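You operate a simulated robot arm through the tools that you are given. There is no shell and no other tool. Be economical: measure what you need, move in short steps, check, and stop when the job is done.

Carry out the task below with a simulated robot arm. There is one attempt and no reset: what you move stays moved.

Task
Brush paste over the back of the blue sheet, then rinse the brush.
Fine: Paste from the yellow tray, rinse in the grey tray, brush back where it lay; the other sheet stays dry. Spill a teaspoon at most, drop nothing, leave nothing switched on.

Only the result counts: the job must be done as asked and must still hold three seconds after the hand-in. Knocking over, shifting, dropping, spilling or breaking anything else fails it. Flat cloth is picked up by pressing the open fingertips on it (5 to 10 N) and closing them slowly along it; thin cloth reads only 2 to 8 mm in the jaws.

Robot
A 7-joint arm with a two-finger parallel gripper on a trunk, on a base that drives. Base frame: it is fixed to the floor where the robot stands at the start and does not move with it; the origin is under the middle of the robot, x ahead of it, y to its left, z up; the surface under the hand at the start is at about z = 760. Readings come in mm, rad, newtons and seconds.
With the tool pointing down near the work surface it reaches from about 240 to 580 mm from the robot's upright axis, wherever it stands. Its first joint turns from -2.897 to 2.897 rad. Places, roughly: grey tray (24x16x6 cm) [500, 600, 800]; red paste brush (25x13x4 cm) [500, 200, 800]; yellow tray (24x16x6 cm) [700, 500, 800]. Payload 3.4 kg.
The TCP is the grasp point between the finger pads, 30 mm short of the fingertips. In the tool frame z runs along the fingers and y along their closing line. The gripper opens to 94 mm. The fingers are 28 mm wide and 10 mm thick; the gripper's body (50 by 96 mm) begins 55 mm behind the TCP.
Orientation is that of the tool frame in the base frame, as a unit quaternion [x, y, z, w]. With the fingers straight down and closing along the base's y, the tool's x points along the base's -x, its y along +y and its z along -z.

Tools
- The arm moves only by the tool play_rows. Its arguments are lists of equal length, an entry for each row: "slide": the shift along the base's x, y, z in mm, a list of three; "dr": the turn, a rotation vector about the base's x, y, z in rad, a list of three; "claw": the finger opening in mm, from 0 to 94. In form: {"slide": [[tx, ty, tz], ...], "dr": [[ax, ay, az], ...], "claw": [claw, ...]}. A call has 1 to 20 rows; each row shifts and turns the commanded pose from where the row before left it. A row lasts 0.2 s, in which the tool goes at most 50 mm and 0.15 rad; a call with a longer step from one row to the next is refused whole, and so is a gripper value outside its range. Where a pose cannot be reached the arm comes as near as it can. A force on the tool above 40 N (or 10 N above the force at the start of the call, whichever is more), or a blocked arm, ends the call early, and 0.2 s more pass. The fingers move at their own pace (about 72 mm/s each) and stop on an object; they squeeze with about 21 N. The grip force told is the motor's: it shows also when the fingers shut on nothing. Time passes only in rows, and 0.2 s behind the last, so rows that do not move let the fingers close. It gives the time, the measured TCP pose, the force on the tool (base axes), the opening and the grip force at its end, in the units of the frame above (readings bear some noise), with the torque about the TCP (base axes, N m) and any sound that the robot's microphone picked up.
- Cameras (640 x 400 px; columns grow to the right, rows downward): "scene" is now at [16.7, 167.6, 1578.2]; the picture's right is [0.21, -0.98, 0.00], its down [-0.75, -0.17, -0.64] and it looks along [0.63, 0.14, -0.77] (base axes); focal length 272 px, centre (320, 200). "wrist" rides on the gripper at [76, 14, -103] in the tool frame; the picture's right is [-0.18, 0.98, 0.00], its down [-0.75, -0.14, -0.64] and it looks along [-0.63, -0.12, 0.77] (tool axes); focal length 243 px, centre (320, 200). There is no depth. A picture from a camera that has moved, and an enlarged one, comes with that camera's place and axes in the base frame and with its lens.
- capture(camera): a new picture of that camera. The clock stands still meanwhile.
- move_column(by): slides the trunk up (or, below 0, down) by that many mm; the arm and the scene camera ride with it, the base frame stays. It gives what a move gives, with no picture.
- roll_base(legs): drives the robot by 1 to 6 legs, each [ahead, left, turn to the left] in mm, mm and rad, along the robot's own axes; the way and the turn of a leg run together, so that a leg with both is an arc; at most 1500 mm and 3.142 rad a leg. The arm and the cameras ride along, it lands a little off, and it stops where it bumps. It gives what a move gives.
- head_to(pan, tilt): turns the head with the scene camera to pan (to the left, within 2.705 rad either way) and tilt (down, from -0.506 to 1.204), counted from straight ahead of the robot. It gives what a move gives.
- close_up(camera, box): a new picture of the part [left, top, right, bottom] of that camera's present view, enlarged. The clock stands still meanwhile.
- hand_in(): hands the job in; it is judged then, once.

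Work in short steps. Places have to be worked out from the pictures, the camera data and where the tool is seen: move nearer, look again, correct. Check each grasp and each placing, and mend what went wrong. You have 120 turns and 78 pictures in all, those below and enlarged ones among them. Open the gripper and draw the arm clear of the work before you hand the job in, unless the task says otherwise; then end with one line.

The tools are called after ">>>" as name(argument=value, ...) on one line, values as JSON. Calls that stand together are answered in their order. play_rows: Moves the arm, as the interface text tells. Its arguments: {"type":"object","properties":{"slide":{"type":"array","items":{"type":"array","items":{"type":"number"}}},"dr":{"type":"array","items":{"type":"array","items":{"type":"number"}}},"claw":{"type":"array","items":{"type":"number"}}},"required":["slide","dr","claw"]} The other tools are called the same way: move_column (by) slides the trunk up or down; roll_base (legs) drives the base; head_to (pan, tilt) turns the head that bears the scene camera; capture (camera) takes a picture; close_up (camera, box) takes an enlarged picture of a part of a camera's view; hand_in () hands the job in.

At the start:

```text
t: 0.0
position: [324.4, 116.8, 1117.5]
tool_rot: [0.0, 1.0, 0.0, 0.0]
wrist_force: [0.1, -0.5, -1.0]
torque: [0.02, 0.03, 0.03]
gripper_width: 93.9
grip_force: 0.1
trunk travel left (down, up): [-250.0, 136.0]
robot x, y, heading: [5.2, 3.6, 0.0]
head pan, tilt: [0.216, 0.874]
```

scene: 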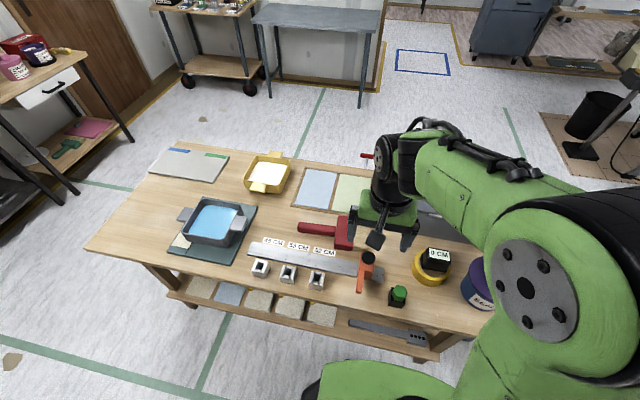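
wrist: 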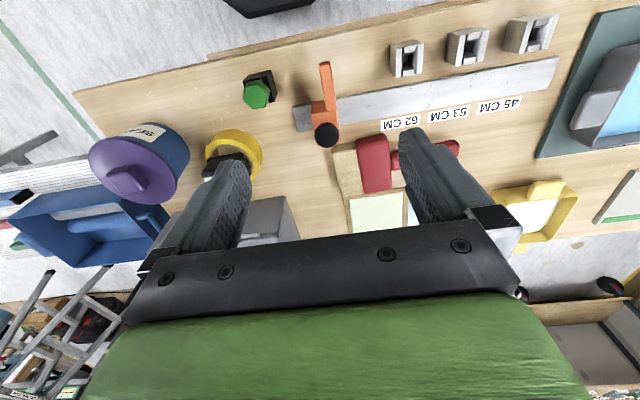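

I start by looking at the table more closely: the sheets, brush and trays.

>>> close_up(camera="scene", box=[140, 130, 300, 260])

>>> close_up(camera="scene", box=[240, 150, 420, 300])

```text
3.08 times, centred on (220, 195) of scene
camera zoom: at [16.7, 167.6, 1578.2], right [0.21, -0.98, 0.0], down [-0.75, -0.17, -0.64], along [0.63, 0.14, -0.77], focal length 837 px, centre (628, 215)
```

zoom: 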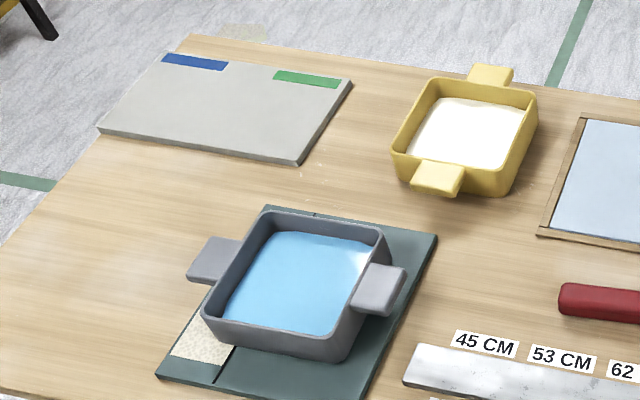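

```text
2.67 times, centred on (330, 225) of scene
camera zoom: at [16.7, 167.6, 1578.2], right [0.21, -0.98, 0.0], down [-0.75, -0.17, -0.64], along [0.63, 0.14, -0.77], focal length 726 px, centre (293, 133)
```

zoom: 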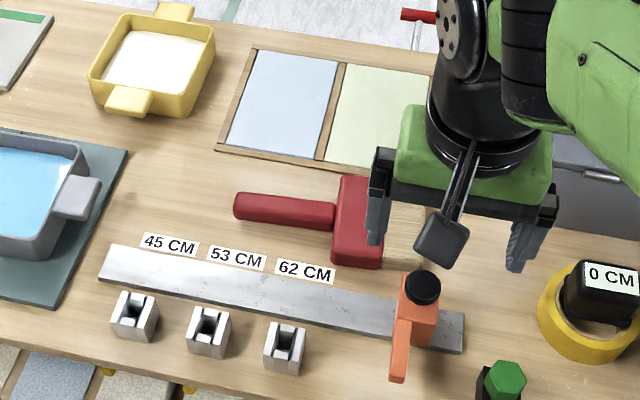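

Brush handle points to +y (head about x 473–607, y 155–225), yellow tray centre about (750,540), blue sheet about (690,300). I need to know how near the base can come to the table, so I look down in front of me.

>>> head_to(pan=0.3, tilt=1.2)

>>> capture(camera="scene")

```text
t: 0.8
position: [325.2, 118.4, 1118.9]
tool_rot: [0.0, 1.0, 0.0, 0.0]
wrist_force: [-0.2, 0.2, -0.2]
torque: [0.0, -0.01, 0.03]
gripper_width: 94.2
grip_force: 0.2
trunk travel left (down, up): [-250.0, 136.0]
robot x, y, heading: [-2.7, -0.9, 0.005]
head pan, tilt: [0.3, 1.201]
```

```text
73 pictures are left
camera scene: at [-4.9, 167.6, 1556.5], right [0.3, -0.96, 0.0], down [-0.89, -0.28, -0.36], along [0.35, 0.11, -0.93], focal length 272 px, centre (320, 200)
```

scene: 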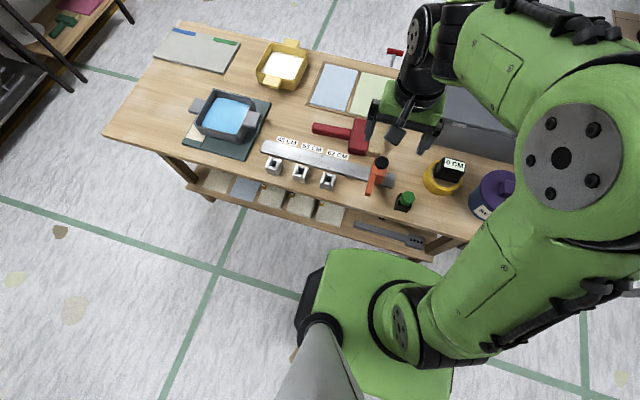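

The base front stands only a few cm from the table edge (x≈300), so the brush is taken from the front, and the yellow tray and sheets must be worked from the far side. I slide left about 270 mm so the brush handle lies straight ahead in reach.

>>> roll_base(legs=[[0, 270, 0]])

>>> head_to(pan=0.0, tilt=0.85)

>>> capture(camera="scene")

>>> capture(camera="wrist")

```text
t: 2.7
position: [324.7, 387.3, 1118.9]
tool_rot: [0.0, 1.0, -0.001, 0.0]
wrist_force: [0.9, 0.0, 0.7]
torque: [-0.02, -0.02, 0.01]
gripper_width: 94.0
grip_force: 0.0
trunk travel left (down, up): [-250.0, 136.0]
robot x, y, heading: [1.1, 267.4, -0.004]
head pan, tilt: [0.3, 1.201]
```

```text
t: 3.6
position: [324.9, 387.0, 1118.7]
tool_rot: [0.001, 1.0, 0.0, 0.0]
wrist_force: [0.5, -0.1, 0.2]
torque: [0.01, -0.01, 0.0]
gripper_width: 93.9
grip_force: 0.0
trunk travel left (down, up): [-250.0, 136.0]
robot x, y, heading: [-1.8, 268.8, -0.002]
head pan, tilt: [0.0, 0.85]
```

```text
72 pictures are left
camera scene: at [20.0, 420.6, 1580.1], right [0.0, -1.0, 0.0], down [-0.75, 0.0, -0.66], along [0.66, 0.0, -0.75], focal length 272 px, centre (320, 200)
```

scene: 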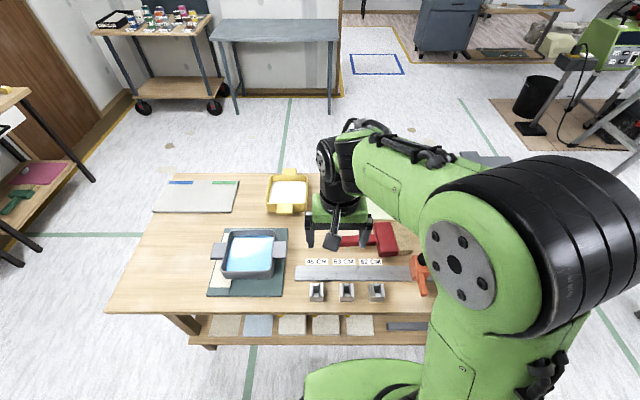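

```text
71 pictures are left
camera wrist: at [249.9, 401.1, 1221.4], right [0.18, 0.98, 0.0], down [0.75, -0.14, 0.64], along [0.63, -0.12, -0.77], focal length 243 px, centre (320, 200)
```

wrist: 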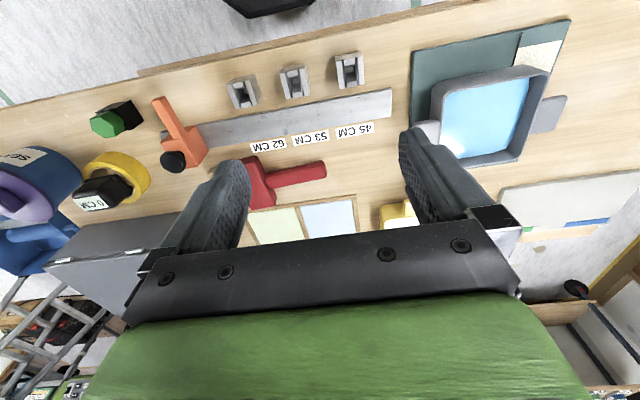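

The handle runs along y at x≈522, from y≈235 to 358. I move above it, turn the hand by −90° so that the fingers close along x, and look again.

>>> play_rows(slide=[[18.2, -11.4, -15], [18.2, -11.4, -15], [18.2, -11.4, -15], [18.2, -11.4, -15], [18.2, -11.4, -15], [18.2, -11.4, -15], [18.2, -11.4, -15], [18.2, -11.4, -15], [18.2, -11.4, -15], [18.2, -11.4, -15], [18, -11.4, -15]], dr=[[0, 0, -0.1428], [0, 0, -0.1428], [0, 0, -0.1428], [0, 0, -0.1428], [0, 0, -0.1428], [0, 0, -0.1428], [0, 0, -0.1428], [0, 0, -0.1428], [0, 0, -0.1428], [0, 0, -0.1428], [0, 0, -0.1428]], claw=[90, 90, 90, 90, 90, 90, 90, 90, 90, 90, 90])

>>> capture(camera="wrist")

>>> capture(camera="scene")

```text
t: 6.0
position: [526.1, 261.4, 953.6]
tool_rot: [0.708, 0.706, 0.001, 0.0]
wrist_force: [0.5, -0.6, 0.0]
torque: [0.02, -0.02, -0.01]
gripper_width: 89.8
grip_force: 0.0
trunk travel left (down, up): [-250.0, 136.0]
robot x, y, heading: [-0.2, 270.3, -0.0]
head pan, tilt: [0.0, 0.85]
```

```text
70 pictures are left
camera wrist: at [541.4, 336.9, 1056.1], right [0.98, -0.19, 0.0], down [-0.14, -0.75, 0.64], along [-0.12, -0.63, -0.77], focal length 243 px, centre (320, 200)
```

wrist: 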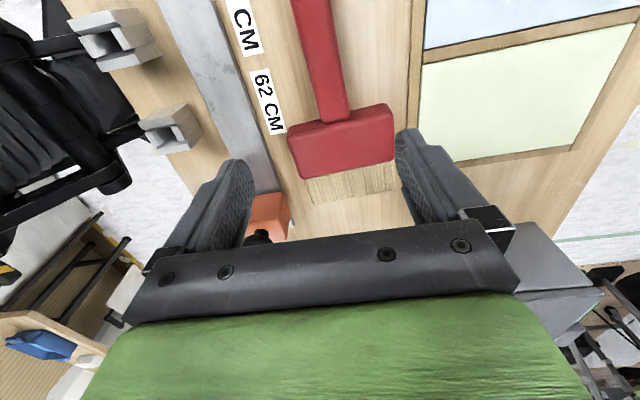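

```text
69 pictures are left
camera scene: at [21.1, 420.1, 1580.2], right [0.0, -1.0, 0.0], down [-0.75, 0.0, -0.66], along [0.66, 0.0, -0.75], focal length 272 px, centre (320, 200)
```

scene: 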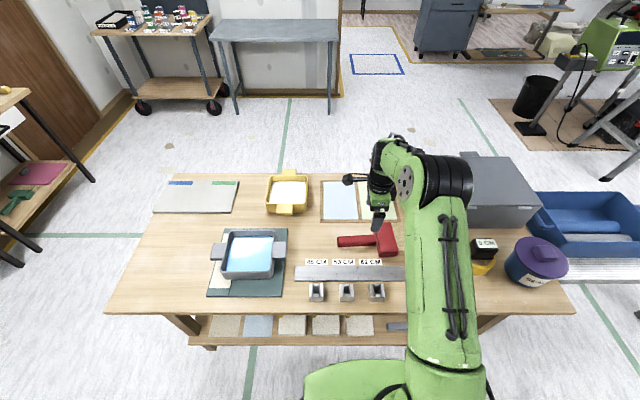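

The handle axis lies at x≈534 with its head end at y≈228. I shift 8 mm in x and go down over the handle to z≈800.

>>> play_rows(slide=[[8, -4, -20], [0, 0, -30], [0, 0, -30], [0, 0, -30], [0, 0, -20], [0, 0, -15], [0, 0, -8], [0, 0, 0]], dr=[[0, 0, 0], [0, 0, 0], [0, 0, 0], [0, 0, 0], [0, 0, 0], [0, 0, 0], [0, 0, 0], [0, 0, 0]], claw=[80, 80, 80, 80, 80, 80, 80, 80])

>>> capture(camera="wrist")

>>> close_up(camera="scene", box=[310, 170, 430, 270])

```text
t: 7.8
position: [533.7, 257.8, 801.2]
tool_rot: [0.707, 0.707, 0.001, 0.0]
wrist_force: [0.9, 0.0, 0.5]
torque: [0.03, -0.01, 0.01]
gripper_width: 80.4
grip_force: 0.1
trunk travel left (down, up): [-250.0, 136.0]
robot x, y, heading: [0.3, 271.5, -0.001]
head pan, tilt: [0.0, 0.85]
```

```text
68 pictures are left
camera wrist: at [548.8, 333.5, 903.2], right [0.98, -0.18, 0.0], down [-0.14, -0.75, 0.64], along [-0.12, -0.63, -0.77], focal length 243 px, centre (320, 200)
```

wrist: 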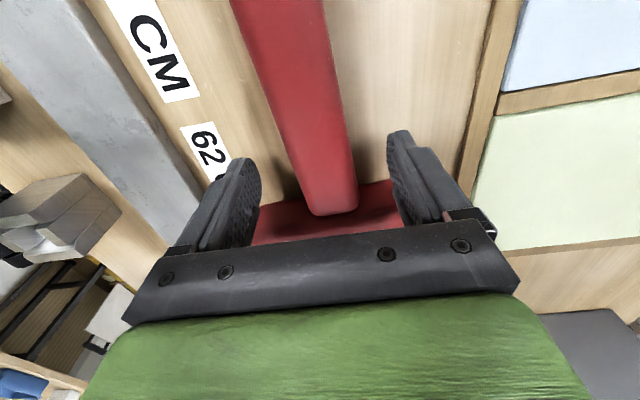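

```text
4.00 times, centred on (370, 220) of scene
camera zoom: at [20.1, 420.5, 1580.2], right [0.0, -1.0, 0.0], down [-0.75, 0.0, -0.66], along [0.66, 0.0, -0.75], focal length 1088 px, centre (120, 120)
```

zoom: 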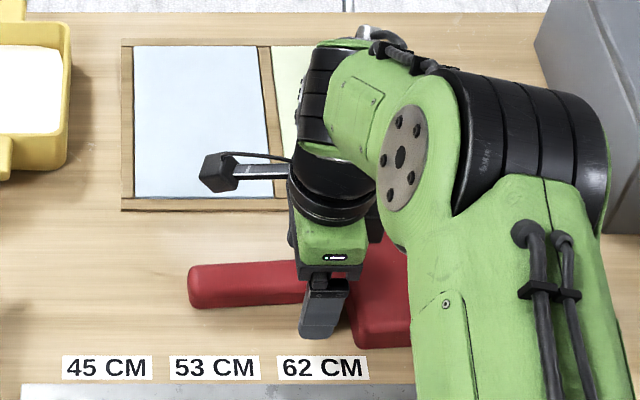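

The handle is between the fingers. I lower 4 mm more and close.

>>> play_rows(slide=[[0, 0, -4], [0, 0, 0], [0, 0, 0], [0, 0, 0], [0, 0, 0], [0, 0, 0]], dr=[[0, 0, 0], [0, 0, 0], [0, 0, 0], [0, 0, 0], [0, 0, 0], [0, 0, 0]], claw=[80, 60, 40, 20, 10, 10])

>>> capture(camera="wrist")

```text
t: 9.2
position: [532.4, 258.4, 796.9]
tool_rot: [0.707, 0.707, 0.001, 0.001]
wrist_force: [1.2, 0.7, 4.5]
torque: [-0.06, -0.01, 0.07]
gripper_width: 37.6
grip_force: 21.2
trunk travel left (down, up): [-250.0, 136.0]
robot x, y, heading: [-0.1, 271.9, -0.004]
head pan, tilt: [0.0, 0.85]
```

```text
66 pictures are left
camera wrist: at [548.7, 333.6, 899.4], right [0.98, -0.18, 0.0], down [-0.14, -0.75, 0.64], along [-0.12, -0.63, -0.77], focal length 243 px, centre (320, 200)
```

wrist: 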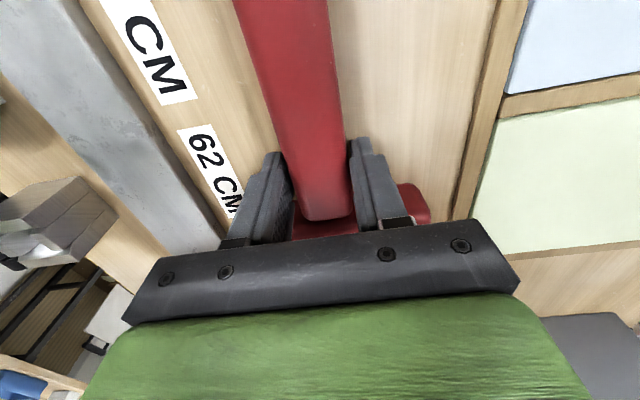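

Gripped at 37.6 mm with 21 N, grasp pose (532.4, 258.4, 796.9). I lift 150 mm gently and check that the brush hangs level.

>>> play_rows(slide=[[0, 0, 10], [0, 0, 20], [0, 0, 30], [0, 0, 30], [0, 0, 30], [0, 0, 30], [0, 0, 0]], dr=[[0, 0, 0], [0, 0, 0], [0, 0, 0], [0, 0, 0], [0, 0, 0], [0, 0, 0], [0, 0, 0]], claw=[10, 10, 10, 10, 10, 10, 10])

>>> capture(camera="wrist")

>>> capture(camera="scene")

```text
t: 10.8
position: [532.5, 258.9, 947.5]
tool_rot: [0.707, 0.708, 0.0, 0.0]
wrist_force: [-0.5, 0.0, 0.6]
torque: [0.01, 0.0, 0.02]
gripper_width: 9.9
grip_force: 0.1
trunk travel left (down, up): [-250.0, 136.0]
robot x, y, heading: [0.3, 272.4, -0.003]
head pan, tilt: [0.0, 0.85]
```

```text
65 pictures are left
camera wrist: at [548.6, 334.0, 1050.2], right [0.98, -0.18, 0.0], down [-0.14, -0.75, 0.64], along [-0.12, -0.63, -0.77], focal length 243 px, centre (320, 200)
```

wrist: 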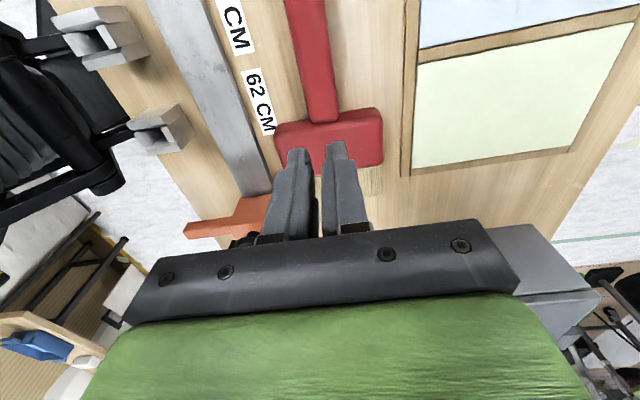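

```text
64 pictures are left
camera scene: at [20.5, 420.5, 1580.1], right [0.0, -1.0, 0.0], down [-0.75, 0.0, -0.66], along [0.66, 0.0, -0.75], focal length 272 px, centre (320, 200)
```

scene: 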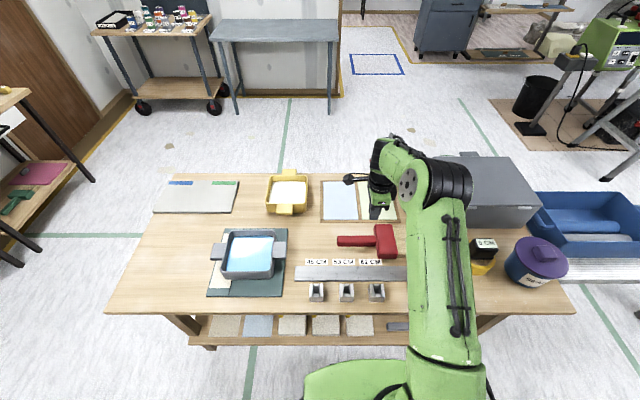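

The handle slipped out: the hold was only on its upper edge. The brush still lies at x≈534; I go lower this time, feeling for the table in small steps.

>>> play_rows(slide=[[1, 0, -40], [0, 0, -45], [0, 0, -40], [0, 0, -22], [0, 0, -3], [0, 0, -2], [0, 0, -2], [0, 0, -2], [0, 0, -1], [0, 0, 0]], dr=[[0, 0, 0], [0, 0, 0], [0, 0, 0], [0, 0, 0], [0, 0, 0], [0, 0, 0], [0, 0, 0], [0, 0, 0], [0, 0, 0], [0, 0, 0]], claw=[80, 80, 80, 80, 80, 80, 80, 80, 80, 80])

```text
t: 13.0
position: [533.3, 258.0, 789.9]
tool_rot: [0.707, 0.707, 0.001, 0.0]
wrist_force: [0.7, -0.6, 3.1]
torque: [-0.02, 0.13, 0.0]
gripper_width: 79.9
grip_force: 0.1
trunk travel left (down, up): [-250.0, 136.0]
robot x, y, heading: [1.9, 266.4, 0.003]
head pan, tilt: [0.0, 0.85]
```

The fingertips just touch the table at TCP z≈790. I raise 1 mm and close.

>>> play_rows(slide=[[0, 0, 1], [0, 0, 0], [0, 0, 0], [0, 0, 0], [0, 0, 0], [0, 0, 0]], dr=[[0, 0, 0], [0, 0, 0], [0, 0, 0], [0, 0, 0], [0, 0, 0], [0, 0, 0]], claw=[70, 50, 35, 20, 10, 5])

>>> play_rows(slide=[[0, 0, 3], [0, 0, 3], [0, 0, 4], [0, 0, 0]], dr=[[0, 0, 0], [0, 0, 0], [0, 0, 0], [0, 0, 0]], claw=[5, 5, 5, 5])

>>> capture(camera="wrist")

>>> close_up(camera="scene", box=[310, 170, 430, 270])

```text
t: 14.4
position: [534.1, 257.8, 790.0]
tool_rot: [0.707, 0.707, 0.0, 0.0]
wrist_force: [-0.8, 0.0, 0.0]
torque: [0.0, 0.02, -0.03]
gripper_width: 38.2
grip_force: 21.2
trunk travel left (down, up): [-250.0, 136.0]
robot x, y, heading: [-2.4, 267.6, -0.003]
head pan, tilt: [0.0, 0.85]
```

```text
t: 15.4
position: [534.3, 257.6, 800.7]
tool_rot: [0.707, 0.707, 0.001, 0.0]
wrist_force: [0.7, 0.0, -2.4]
torque: [0.11, 0.01, 0.01]
gripper_width: 38.3
grip_force: 21.7
trunk travel left (down, up): [-250.0, 136.0]
robot x, y, heading: [0.5, 271.2, -0.0]
head pan, tilt: [0.0, 0.85]
```

```text
63 pictures are left
camera wrist: at [549.5, 333.7, 903.4], right [0.98, -0.18, 0.0], down [-0.14, -0.75, 0.64], along [-0.12, -0.63, -0.77], focal length 243 px, centre (320, 200)
```

wrist: 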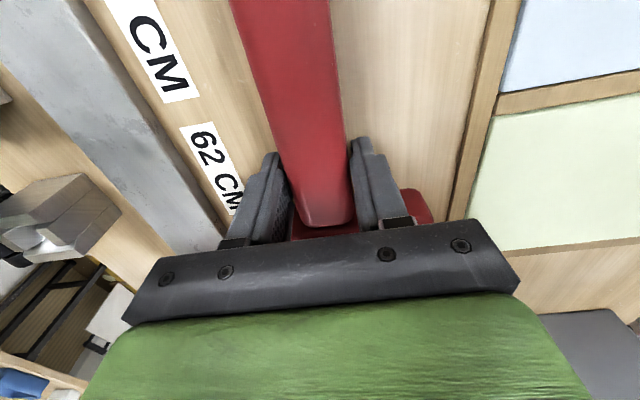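

```text
4.00 times, centred on (370, 220) of scene
camera zoom: at [20.5, 420.5, 1580.1], right [0.0, -1.0, 0.0], down [-0.75, 0.0, -0.66], along [0.66, 0.0, -0.75], focal length 1088 px, centre (120, 120)
```

zoom: 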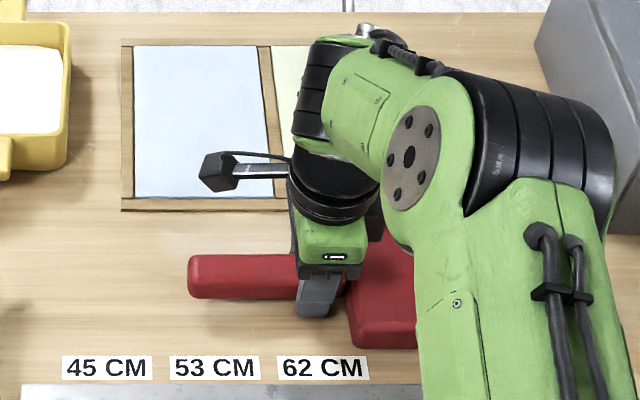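

The load now reads −2.4 N and the width stays 38 mm. I lift further, slowly.

>>> play_rows(slide=[[0, 0, 6], [0, 0, 8], [0, 0, 10], [0, 0, 12], [0, 0, 12], [0, 0, 14], [0, 0, 14], [0, 0, 14], [0, 0, 14], [0, 0, 14], [0, 0, 14], [0, 0, 14], [0, 0, 0]], dr=[[0, 0, 0], [0, 0, 0], [0, 0, 0], [0, 0, 0], [0, 0, 0], [0, 0, 0], [0, 0, 0], [0, 0, 0], [0, 0, 0], [0, 0, 0], [0, 0, 0], [0, 0, 0], [0, 0, 0]], claw=[5, 5, 5, 5, 5, 5, 5, 5, 5, 5, 5, 5, 5])

>>> capture(camera="wrist")

>>> close_up(camera="scene", box=[270, 120, 450, 270])

```text
t: 18.2
position: [534.1, 257.8, 946.7]
tool_rot: [0.707, 0.707, 0.0, -0.001]
wrist_force: [-0.4, 0.0, -2.5]
torque: [0.12, -0.01, 0.01]
gripper_width: 38.3
grip_force: 20.5
trunk travel left (down, up): [-250.0, 136.0]
robot x, y, heading: [-1.5, 270.1, -0.003]
head pan, tilt: [0.0, 0.85]
```

```text
61 pictures are left
camera wrist: at [549.0, 333.2, 1049.0], right [0.98, -0.18, 0.0], down [-0.14, -0.75, 0.64], along [-0.12, -0.63, -0.77], focal length 243 px, centre (320, 200)
```

wrist: 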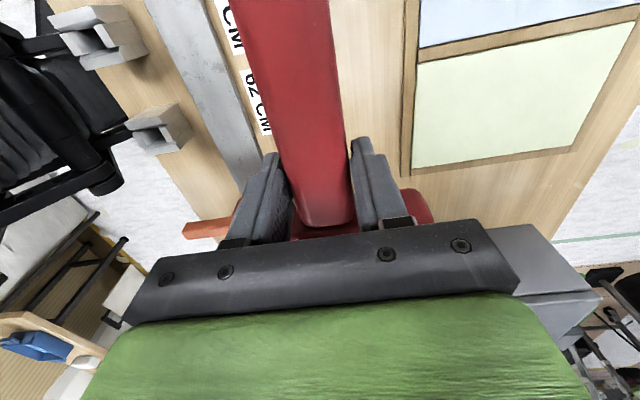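

```text
2.67 times, centred on (360, 195) of scene
camera zoom: at [20.6, 420.5, 1580.1], right [0.0, -1.0, 0.0], down [-0.75, 0.0, -0.66], along [0.66, 0.0, -0.75], focal length 726 px, centre (213, 213)
```

zoom: 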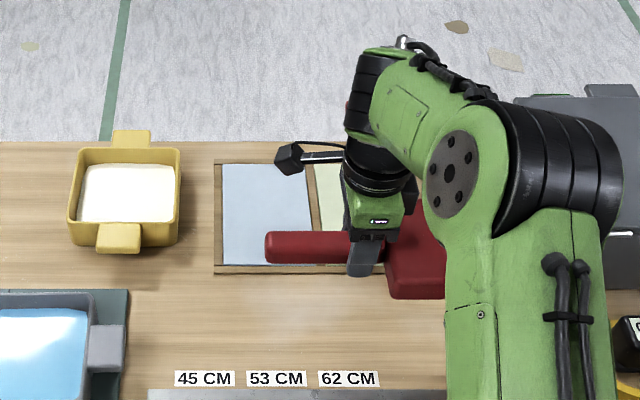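

The brush is held firmly (2.5 N, level). Now I drive round the table's left end at carrying height: back, left, ahead; then check.

>>> roll_base(legs=[[-200, 0, 0], [0, 1280, 0], [1500, 0, 0], [200, 0, 0]])

>>> head_to(pan=-1.2, tilt=0.7)

>>> capture(camera="scene")

```text
t: 34.0
position: [2040.5, 1517.7, 946.3]
tool_rot: [0.71, 0.704, 0.0, -0.001]
wrist_force: [0.4, -0.9, -2.0]
torque: [0.08, 0.06, -0.02]
gripper_width: 38.3
grip_force: 20.6
trunk travel left (down, up): [-250.0, 136.0]
robot x, y, heading: [1503.0, 1536.1, -0.008]
head pan, tilt: [0.0, 0.85]
```

```text
t: 35.4
position: [2040.3, 1519.0, 946.6]
tool_rot: [0.711, 0.704, 0.0, 0.0]
wrist_force: [0.1, 0.6, -2.1]
torque: [0.1, -0.02, 0.01]
gripper_width: 38.0
grip_force: 21.1
trunk travel left (down, up): [-250.0, 136.0]
robot x, y, heading: [1506.2, 1533.6, -0.011]
head pan, tilt: [-1.201, 0.7]
```

```text
59 pictures are left
camera scene: at [1479.9, 1607.3, 1592.4], right [-0.94, -0.35, 0.0], down [-0.23, 0.6, -0.76], along [0.27, -0.72, -0.64], focal length 272 px, centre (320, 200)
```

scene: 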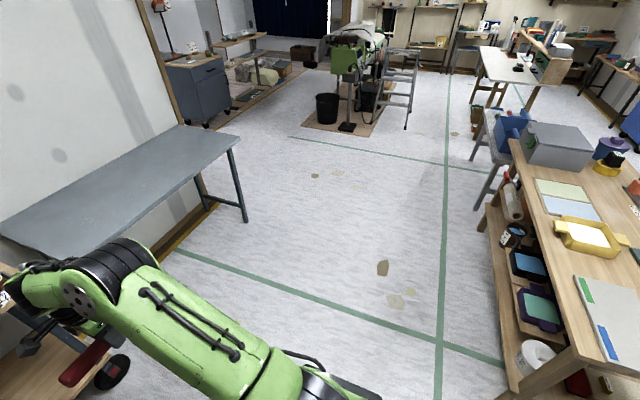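

The route is clear; the hand is well clear of the bench. I turn right by π, then strafe left to y≈430 and close in to x≈1240, short of the table's far edge (x≈890).

>>> roll_base(legs=[[0, 0, -1.57], [0, 0, -1.57], [0, 1100, 0], [240, 0, 0]])

>>> head_to(pan=0.0, tilt=1.0)

>>> capture(camera="scene")

```text
t: 50.1
position: [718.4, 457.7, 944.7]
tool_rot: [-0.7, 0.714, 0.001, 0.001]
wrist_force: [-0.6, 0.2, -1.3]
torque: [-0.1, 0.03, -0.03]
gripper_width: 38.2
grip_force: 20.8
trunk travel left (down, up): [-250.0, 136.0]
robot x, y, heading: [1252.5, 437.6, 3.123]
head pan, tilt: [-1.201, 0.7]
```

```text
t: 51.5
position: [719.1, 456.1, 946.2]
tool_rot: [-0.701, 0.713, 0.0, 0.0]
wrist_force: [0.0, -0.3, -2.1]
torque: [-0.08, -0.02, 0.0]
gripper_width: 38.1
grip_force: 20.8
trunk travel left (down, up): [-250.0, 136.0]
robot x, y, heading: [1247.9, 438.4, 3.121]
head pan, tilt: [0.0, 1.0]
```

```text
58 pictures are left
camera scene: at [1240.2, 283.6, 1569.0], right [0.02, 1.0, 0.0], down [0.84, -0.02, -0.54], along [-0.54, 0.01, -0.84], focal length 272 px, centre (320, 200)
```

scene: 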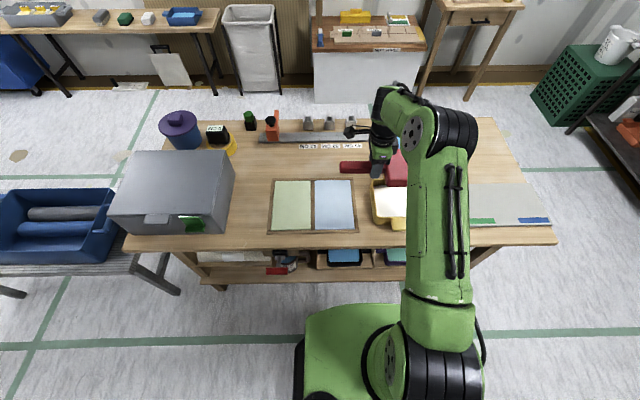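

I'm now behind the table with the brush held. I go 55 mm nearer, then turn the brush to point away from me (tip toward −x).

>>> roll_base(legs=[[55, 0, 0.018]])

>>> play_rows(slide=[[12, -10, 5], [12, -10, 5], [12, -10, 5], [12, -10, 5], [12, -10, 5], [12, -10, 5], [12, -10, 5], [12, -10, 5], [12, -10, 5], [12, -10, 5], [12, -10, 5]], dr=[[0, 0, 0.1428], [0, 0, 0.1428], [0, 0, 0.1428], [0, 0, 0.1428], [0, 0, 0.1428], [0, 0, 0.1428], [0, 0, 0.1428], [0, 0, 0.1428], [0, 0, 0.1428], [0, 0, 0.1428], [0, 0, 0.1428]], claw=[5, 5, 5, 5, 5, 5, 5, 5, 5, 5, 5])

>>> capture(camera="scene")

>>> close_up(camera="scene", box=[250, 110, 430, 260])

```text
t: 52.5
position: [661.5, 448.6, 944.9]
tool_rot: [0.707, -0.707, 0.0, -0.001]
wrist_force: [-0.8, 0.1, -2.6]
torque: [-0.13, -0.02, 0.0]
gripper_width: 38.2
grip_force: 20.8
trunk travel left (down, up): [-250.0, 136.0]
robot x, y, heading: [1199.0, 437.2, 3.141]
head pan, tilt: [0.0, 1.0]
```

```text
t: 54.9
position: [794.5, 336.2, 1002.3]
tool_rot: [1.0, 0.002, 0.0, 0.001]
wrist_force: [-0.2, -0.8, -2.3]
torque: [0.01, -0.13, -0.01]
gripper_width: 38.1
grip_force: 21.1
trunk travel left (down, up): [-250.0, 136.0]
robot x, y, heading: [1198.7, 436.6, 3.144]
head pan, tilt: [0.0, 1.0]
```

```text
57 pictures are left
camera scene: at [1188.7, 283.3, 1569.0], right [0.0, 1.0, 0.0], down [0.84, 0.0, -0.54], along [-0.54, 0.0, -0.84], focal length 272 px, centre (320, 200)
```

scene: 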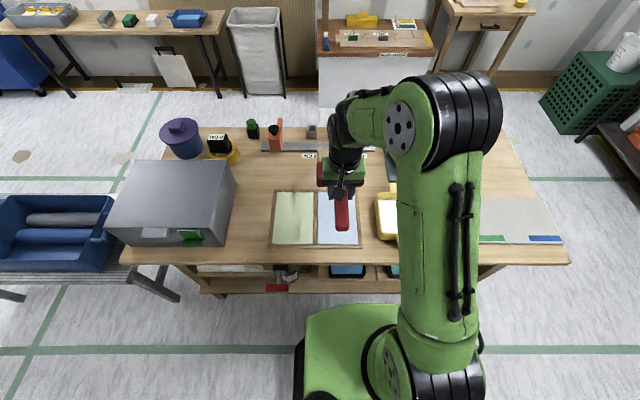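

```text
2.67 times, centred on (340, 185) of scene
camera zoom: at [1188.7, 283.3, 1569.0], right [0.0, 1.0, 0.0], down [0.84, 0.0, -0.54], along [-0.54, 0.0, -0.84], focal length 726 px, centre (267, 240)
```

zoom: 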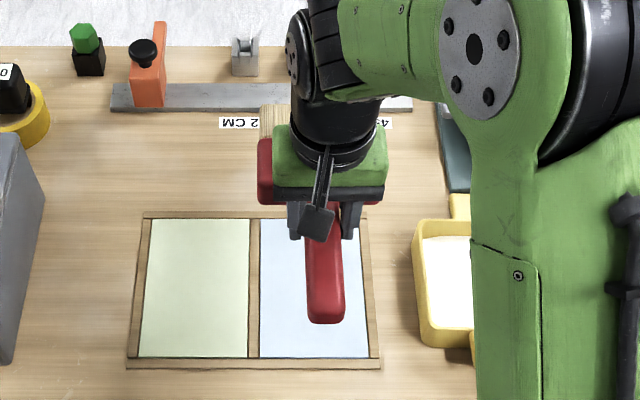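

Blue sheet: x 640–839, y 274–404; green one ends at y≈262. The arm hides the tray, so I move the hand past it to y≈650 and look with the wrist camera.

>>> play_rows(slide=[[8, 38, 5], [8, 38, 5], [8, 38, 5], [8, 38, 5], [8, 38, 5], [8, 38, 5], [8, 38, 5], [8, 38, 5], [0, 0, 0]], dr=[[0, 0, 0], [0, 0, 0], [0, 0, 0], [0, 0, 0], [0, 0, 0], [0, 0, 0], [0, 0, 0], [0, 0, 0], [0, 0, 0]], claw=[5, 5, 5, 5, 5, 5, 5, 5, 5])

>>> capture(camera="wrist")

>>> capture(camera="scene")

```text
t: 56.9
position: [860.5, 643.5, 1040.2]
tool_rot: [1.0, 0.001, 0.0, 0.001]
wrist_force: [-0.5, 0.6, -0.4]
torque: [0.02, -0.09, 0.04]
gripper_width: 38.4
grip_force: 20.5
trunk travel left (down, up): [-250.0, 136.0]
robot x, y, heading: [1194.2, 438.4, 3.145]
head pan, tilt: [0.0, 1.0]
```

```text
55 pictures are left
camera wrist: at [937.8, 627.4, 1143.8], right [-0.18, -0.98, 0.0], down [-0.75, 0.14, 0.64], along [-0.63, 0.12, -0.77], focal length 243 px, centre (320, 200)
```

wrist: 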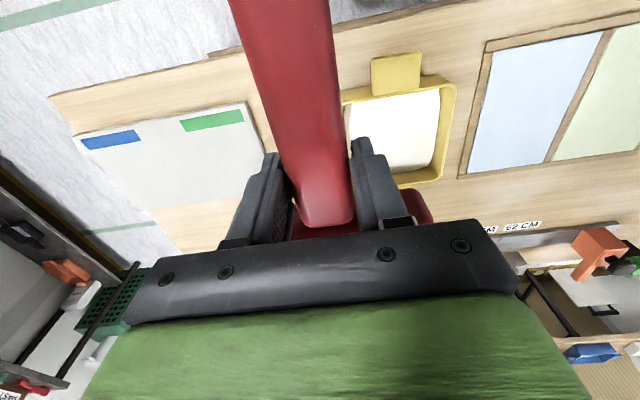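

```text
54 pictures are left
camera scene: at [1188.0, 283.0, 1569.0], right [0.0, 1.0, 0.0], down [0.84, 0.0, -0.54], along [-0.54, 0.0, -0.84], focal length 272 px, centre (320, 200)
```

scene: 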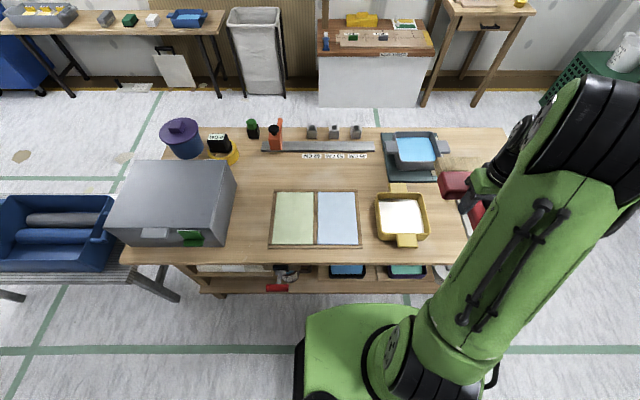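

The scene camera now sees the tray freely; I enlarge it.

>>> close_up(camera="scene", box=[362, 175, 442, 255])

>>> close_up(camera="scene", box=[370, 120, 470, 195])

>>> close_up(camera="scene", box=[260, 180, 380, 260])

```text
5.00 times, centred on (402, 215) of scene
camera zoom: at [1188.0, 283.0, 1569.0], right [0.0, 1.0, 0.0], down [0.84, 0.0, -0.54], along [-0.54, 0.0, -0.84], focal length 1360 px, centre (-90, 125)
```

zoom: 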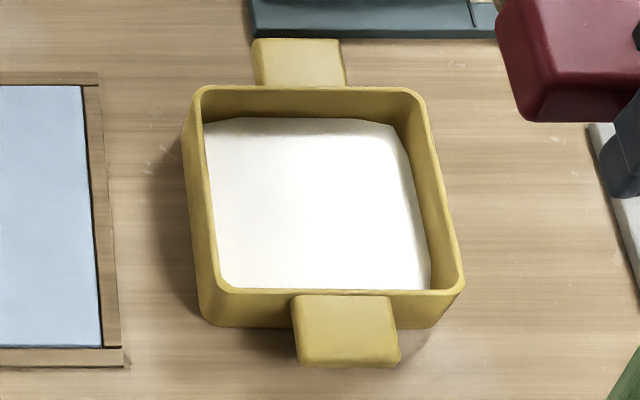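

```text
5.33 times, centred on (420, 158) of scene
camera zoom: at [1188.0, 283.0, 1569.0], right [0.0, 1.0, 0.0], down [0.84, 0.0, -0.54], along [-0.54, 0.0, -0.84], focal length 1451 px, centre (-213, 427)
```

zoom: 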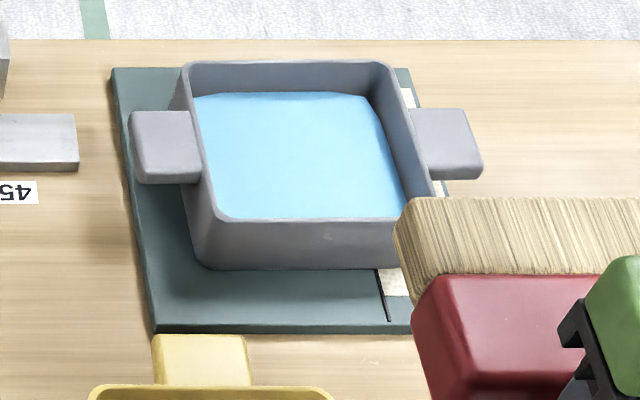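

```text
5.00 times, centred on (320, 220) of scene
camera zoom: at [1188.0, 283.0, 1569.0], right [0.0, 1.0, 0.0], down [0.84, 0.0, -0.54], along [-0.54, 0.0, -0.84], focal length 1360 px, centre (320, 100)
```

zoom: 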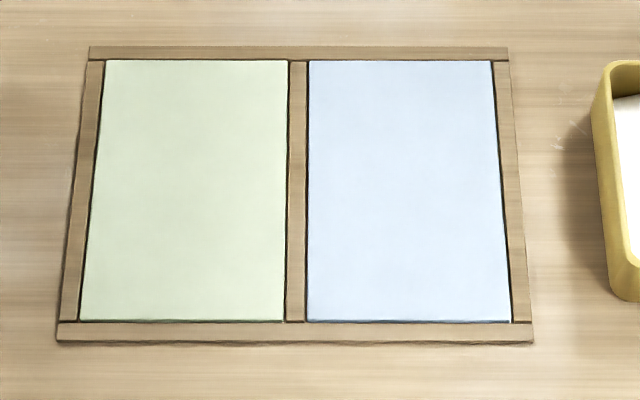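

Tray: inner x 682–822, y 477–614, rim z≈820, paste surface z≈788; sheet cells confirmed with a narrow strip between. I test in free air how far the arm can tilt the brush tip down while pointing away from me.

>>> play_rows(slide=[[0, -20, 0], [0, -20, 0], [0, -20, 0], [0, -20, 0], [0, -20, 0], [0, 0, 0]], dr=[[0, -0.14, 0], [0, -0.14, 0], [0, -0.14, 0], [0, -0.14, 0], [0, -0.14, 0], [0, 0, 0]], claw=[5, 5, 5, 5, 5, 5])

>>> capture(camera="scene")

```text
t: 58.3
position: [860.6, 542.9, 1042.0]
tool_rot: [0.939, -0.001, 0.344, 0.0]
wrist_force: [0.1, -0.6, -1.3]
torque: [0.0, -0.05, 0.0]
gripper_width: 38.2
grip_force: 20.9
trunk travel left (down, up): [-250.0, 136.0]
robot x, y, heading: [1199.4, 433.0, 3.138]
head pan, tilt: [0.0, 1.0]
```

```text
50 pictures are left
camera scene: at [1188.8, 284.3, 1569.1], right [0.0, 1.0, 0.0], down [0.84, 0.0, -0.54], along [-0.54, 0.0, -0.84], focal length 272 px, centre (320, 200)
```

scene: 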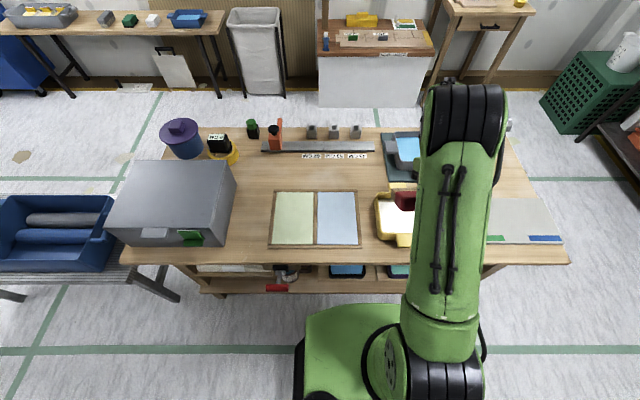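

A tilt of 0.70 rad is reached exactly. I tilt further to about 1.0 rad.

>>> play_rows(slide=[[0, 0, 0], [0, 0, 0], [0, 0, 0]], dr=[[0, -0.12, 0], [0, -0.12, 0], [0, -0.06, 0]], claw=[5, 5, 5])

>>> capture(camera="wrist")

```text
t: 59.1
position: [858.2, 542.2, 1041.8]
tool_rot: [0.877, 0.0, 0.481, 0.0]
wrist_force: [-0.1, -0.7, -2.7]
torque: [-0.02, -0.05, -0.04]
gripper_width: 38.4
grip_force: 20.7
trunk travel left (down, up): [-250.0, 136.0]
robot x, y, heading: [1196.2, 437.8, 3.141]
head pan, tilt: [0.0, 1.0]
```

```text
49 pictures are left
camera wrist: at [814.7, 527.4, 1160.6], right [-0.1, -0.98, -0.16], down [-0.95, 0.14, -0.29], along [0.31, 0.12, -0.94], focal length 243 px, centre (320, 200)
```

wrist: 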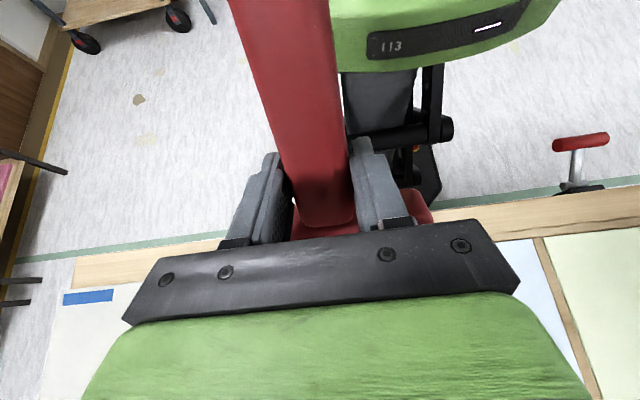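

A tilt of 1.0 rad works too. I turn the brush diagonally to the tray (−45°, so the 13 cm head fits easily) and hover above it.

>>> play_rows(slide=[[-10.8, -6.2, -7], [-10.8, -6.2, -7], [-10.8, -6.2, -7], [-10.8, -6.2, -7], [-10.8, -6.2, -7], [-10.8, -6.2, -7], [0, 0, 0]], dr=[[0, 0, -0.131], [0, 0, -0.131], [0, 0, -0.131], [0, 0, -0.131], [0, 0, -0.131], [0, 0, -0.131], [0, 0, 0]], claw=[5, 5, 5, 5, 5, 5, 5])

>>> close_up(camera="scene", box=[340, 130, 480, 270])

```text
t: 59.7
position: [836.6, 532.3, 1024.0]
tool_rot: [0.874, -0.109, 0.469, 0.062]
wrist_force: [0.7, 0.5, -4.4]
torque: [-0.03, -0.13, -0.02]
gripper_width: 38.2
grip_force: 20.5
trunk travel left (down, up): [-250.0, 136.0]
robot x, y, heading: [1197.2, 437.0, 3.14]
head pan, tilt: [0.0, 1.0]
stopped in row 3: the force on the tool passed its limit at 70 N (the readings are from after the stop); the commanded pose is now the measured one
```

```text
2.86 times, centred on (410, 200) of scene
camera zoom: at [1188.1, 283.9, 1569.0], right [0.0, 1.0, 0.0], down [0.84, 0.0, -0.54], along [-0.54, 0.0, -0.84], focal length 777 px, centre (63, 200)
```

zoom: 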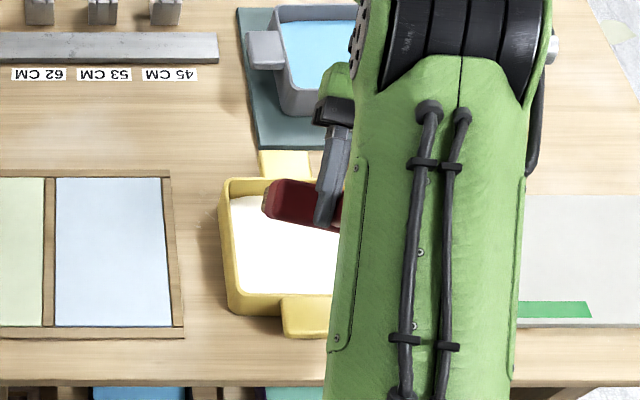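

The handle end bumped the arm's own link (70 N). I undo that motion and check the brush in the hand.

>>> play_rows(slide=[[6, 3, 5], [6, 3, 5], [6, 2, 5], [0, 0, 0]], dr=[[0, 0, 0.08], [0, 0, 0.08], [0, 0, 0.08], [0, 0, 0]], claw=[5, 5, 5, 5])

>>> capture(camera="wrist")

```text
t: 60.7
position: [854.4, 539.8, 1040.6]
tool_rot: [0.88, -0.005, 0.474, 0.006]
wrist_force: [0.0, 0.6, -2.1]
torque: [0.0, -0.04, 0.02]
gripper_width: 38.2
grip_force: 20.9
trunk travel left (down, up): [-250.0, 136.0]
robot x, y, heading: [1198.9, 434.7, 3.14]
head pan, tilt: [0.0, 1.0]
```

```text
47 pictures are left
camera wrist: at [811.5, 525.9, 1160.3], right [-0.11, -0.98, -0.15], down [-0.95, 0.15, -0.28], along [0.29, 0.11, -0.95], focal length 243 px, centre (320, 200)
```

wrist: 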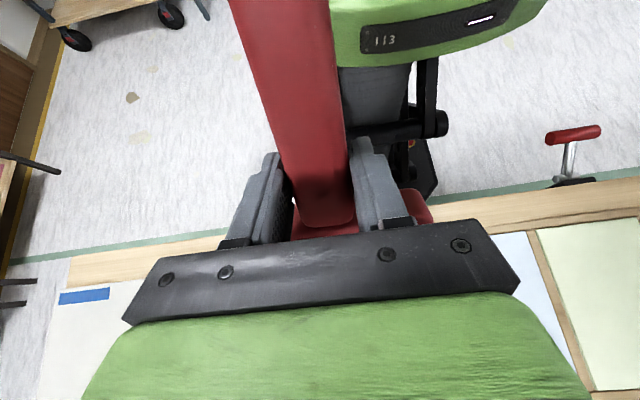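

The brush sits unchanged in the hand. I untilt, then turn it sideways (tip toward +y), where the handle stays clear of the arm, and tilt again step by step.

>>> play_rows(slide=[[0, 0, 0], [0, 0, 0], [0, 0, 0], [0, 0, 0], [0, 0, 0], [0, 0, 0], [0, 0, 0], [-6, -7, 0], [-6, -7, 0], [-6, -7, 0], [-6, -7, 0], [-6, -7, 0], [-6, -7, 0], [-6, -7, 0], [-6, -7, 0], [-6, -7, 0], [-6, -7, 0], [-6, -7, 0], [0, 0, 0]], dr=[[0, 0.142, 0], [0, 0.142, 0], [0, 0.142, 0], [0, 0.142, 0], [0, 0.142, 0], [0, 0.142, 0], [0, 0.136, 0], [0, 0, -0.1428], [0, 0, -0.1428], [0, 0, -0.1428], [0, 0, -0.1428], [0, 0, -0.1428], [0, 0, -0.1428], [0, 0, -0.1428], [0, 0, -0.1428], [0, 0, -0.1428], [0, 0, -0.1428], [0, 0, -0.1428], [0, 0, 0]], claw=[5, 5, 5, 5, 5, 5, 5, 5, 5, 5, 5, 5, 5, 5, 5, 5, 5, 5, 5])

>>> play_rows(slide=[[0, 0, 0], [0, 0, 0], [0, 0, 0], [0, 0, 0], [0, 0, 0], [0, 0, 0]], dr=[[-0.14, 0, 0], [-0.14, 0, 0], [-0.14, 0, 0], [-0.14, 0, 0], [-0.14, 0, 0], [0, 0, 0]], claw=[5, 5, 5, 5, 5, 5])

>>> capture(camera="scene")

```text
t: 64.7
position: [788.4, 462.0, 1039.8]
tool_rot: [-0.706, 0.709, 0.005, -0.004]
wrist_force: [-0.4, 0.3, -2.4]
torque: [-0.06, -0.01, -0.04]
gripper_width: 38.3
grip_force: 20.4
trunk travel left (down, up): [-250.0, 136.0]
robot x, y, heading: [1195.8, 433.9, 3.139]
head pan, tilt: [0.0, 1.0]
```

```text
t: 66.1
position: [788.2, 462.2, 1040.8]
tool_rot: [-0.662, 0.667, -0.238, -0.247]
wrist_force: [-0.7, 0.6, -1.7]
torque: [-0.05, 0.01, -0.02]
gripper_width: 38.0
grip_force: 20.9
trunk travel left (down, up): [-250.0, 136.0]
robot x, y, heading: [1199.9, 439.7, 3.141]
head pan, tilt: [0.0, 1.0]
```

```text
46 pictures are left
camera scene: at [1188.3, 283.0, 1569.0], right [0.0, 1.0, 0.0], down [0.84, 0.0, -0.54], along [-0.54, 0.0, -0.84], focal length 272 px, centre (320, 200)
```

scene: 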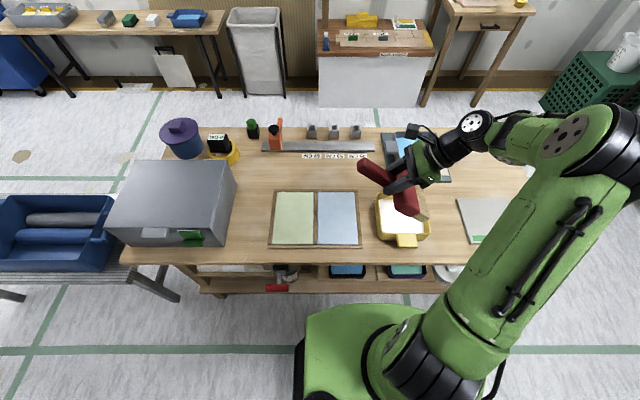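

Sideways works well and gives a free view. I tilt to 1.0 rad and yaw to the diagonal (tip toward +x,+y), hovering over the tray at z 1000.

>>> play_rows(slide=[[0, 0, 0], [0, 0, 0], [-12.9, 7.1, -6.7], [-12.9, 7.1, -6.7], [-12.9, 7.1, -6.7], [-12.9, 7.1, -6.7], [-12.9, 7.1, -6.7], [-12.9, 7.1, -6.7], [0, 0, 0]], dr=[[-0.15, 0, 0], [-0.15, 0, 0], [0, 0, -0.131], [0, 0, -0.131], [0, 0, -0.131], [0, 0, -0.131], [0, 0, -0.131], [0, 0, -0.131], [0, 0, 0]], claw=[5, 5, 5, 5, 5, 5, 5, 5, 5])

>>> capture(camera="scene")

>>> close_up(camera="scene", box=[340, 160, 460, 260])

```text
t: 68.1
position: [710.4, 504.8, 998.8]
tool_rot: [-0.331, 0.813, -0.178, -0.445]
wrist_force: [0.3, 0.5, -1.2]
torque: [-0.04, 0.02, -0.02]
gripper_width: 37.9
grip_force: 20.3
trunk travel left (down, up): [-250.0, 136.0]
robot x, y, heading: [1197.1, 438.5, 3.14]
head pan, tilt: [0.0, 1.0]
```

```text
45 pictures are left
camera scene: at [1188.2, 284.0, 1569.1], right [0.0, 1.0, 0.0], down [0.84, 0.0, -0.54], along [-0.54, 0.0, -0.84], focal length 272 px, centre (320, 200)
```

scene: 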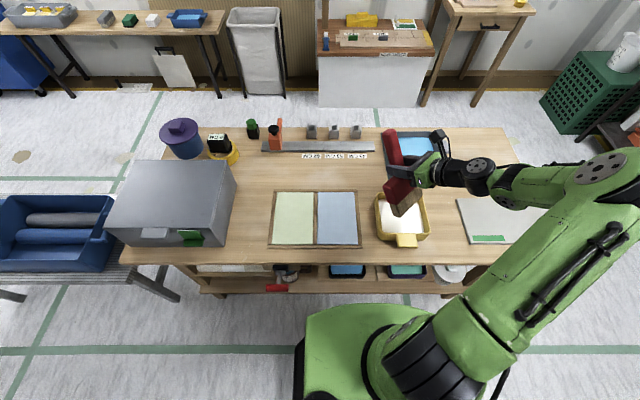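

```text
4.00 times, centred on (400, 210) of scene
camera zoom: at [1188.2, 284.0, 1569.1], right [0.0, 1.0, 0.0], down [0.84, 0.0, -0.54], along [-0.54, 0.0, -0.84], focal length 1088 px, centre (0, 160)
```

zoom: 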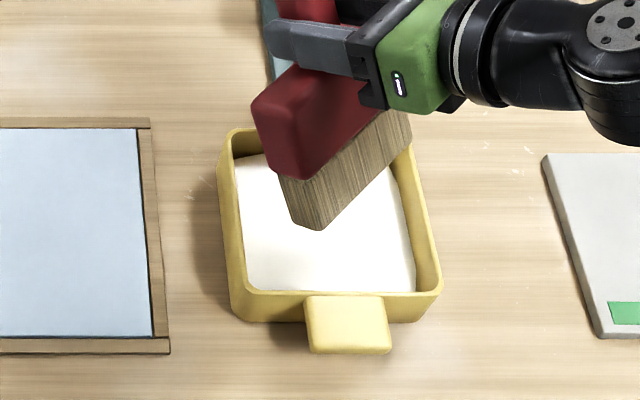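

The tip projects where computed. I shift 3.5 mm along the diagonal and lower slowly so the bristles dip about 13 mm into the paste (TCP z≈916).

>>> play_rows(slide=[[3.5, 3.5, -8], [0, 0, -12], [0, 0, -12], [0, 0, -12], [0, 0, -10], [0, 0, -8], [0, 0, -7], [0, 0, -6], [0, 0, -4], [0, 0, -4], [0, 0, 0]], dr=[[0, 0, 0], [0, 0, 0], [0, 0, 0], [0, 0, 0], [0, 0, 0], [0, 0, 0], [0, 0, 0], [0, 0, 0], [0, 0, 0], [0, 0, 0], [0, 0, 0]], claw=[5, 5, 5, 5, 5, 5, 5, 5, 5, 5, 5])

>>> close_up(camera="scene", box=[340, 160, 460, 260])

```text
t: 70.5
position: [714.4, 507.4, 916.9]
tool_rot: [-0.332, 0.813, -0.178, -0.445]
wrist_force: [0.6, -0.8, -1.7]
torque: [0.0, 0.06, -0.01]
gripper_width: 38.2
grip_force: 20.9
trunk travel left (down, up): [-250.0, 136.0]
robot x, y, heading: [1196.7, 440.4, 3.141]
head pan, tilt: [0.0, 1.0]
```

```text
4.00 times, centred on (400, 210) of scene
camera zoom: at [1188.2, 283.9, 1569.0], right [0.0, 1.0, 0.0], down [0.84, 0.0, -0.54], along [-0.54, 0.0, -0.84], focal length 1088 px, centre (0, 160)
```

zoom: 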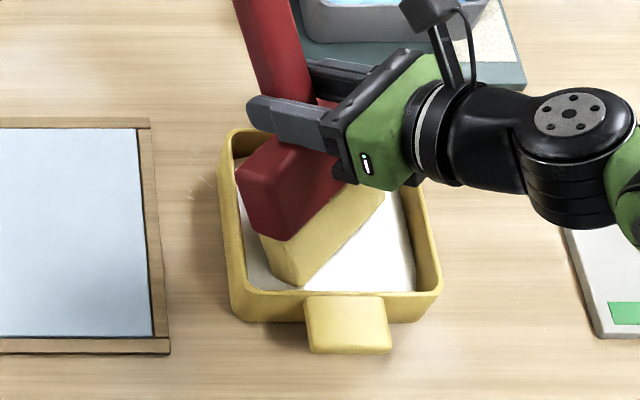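

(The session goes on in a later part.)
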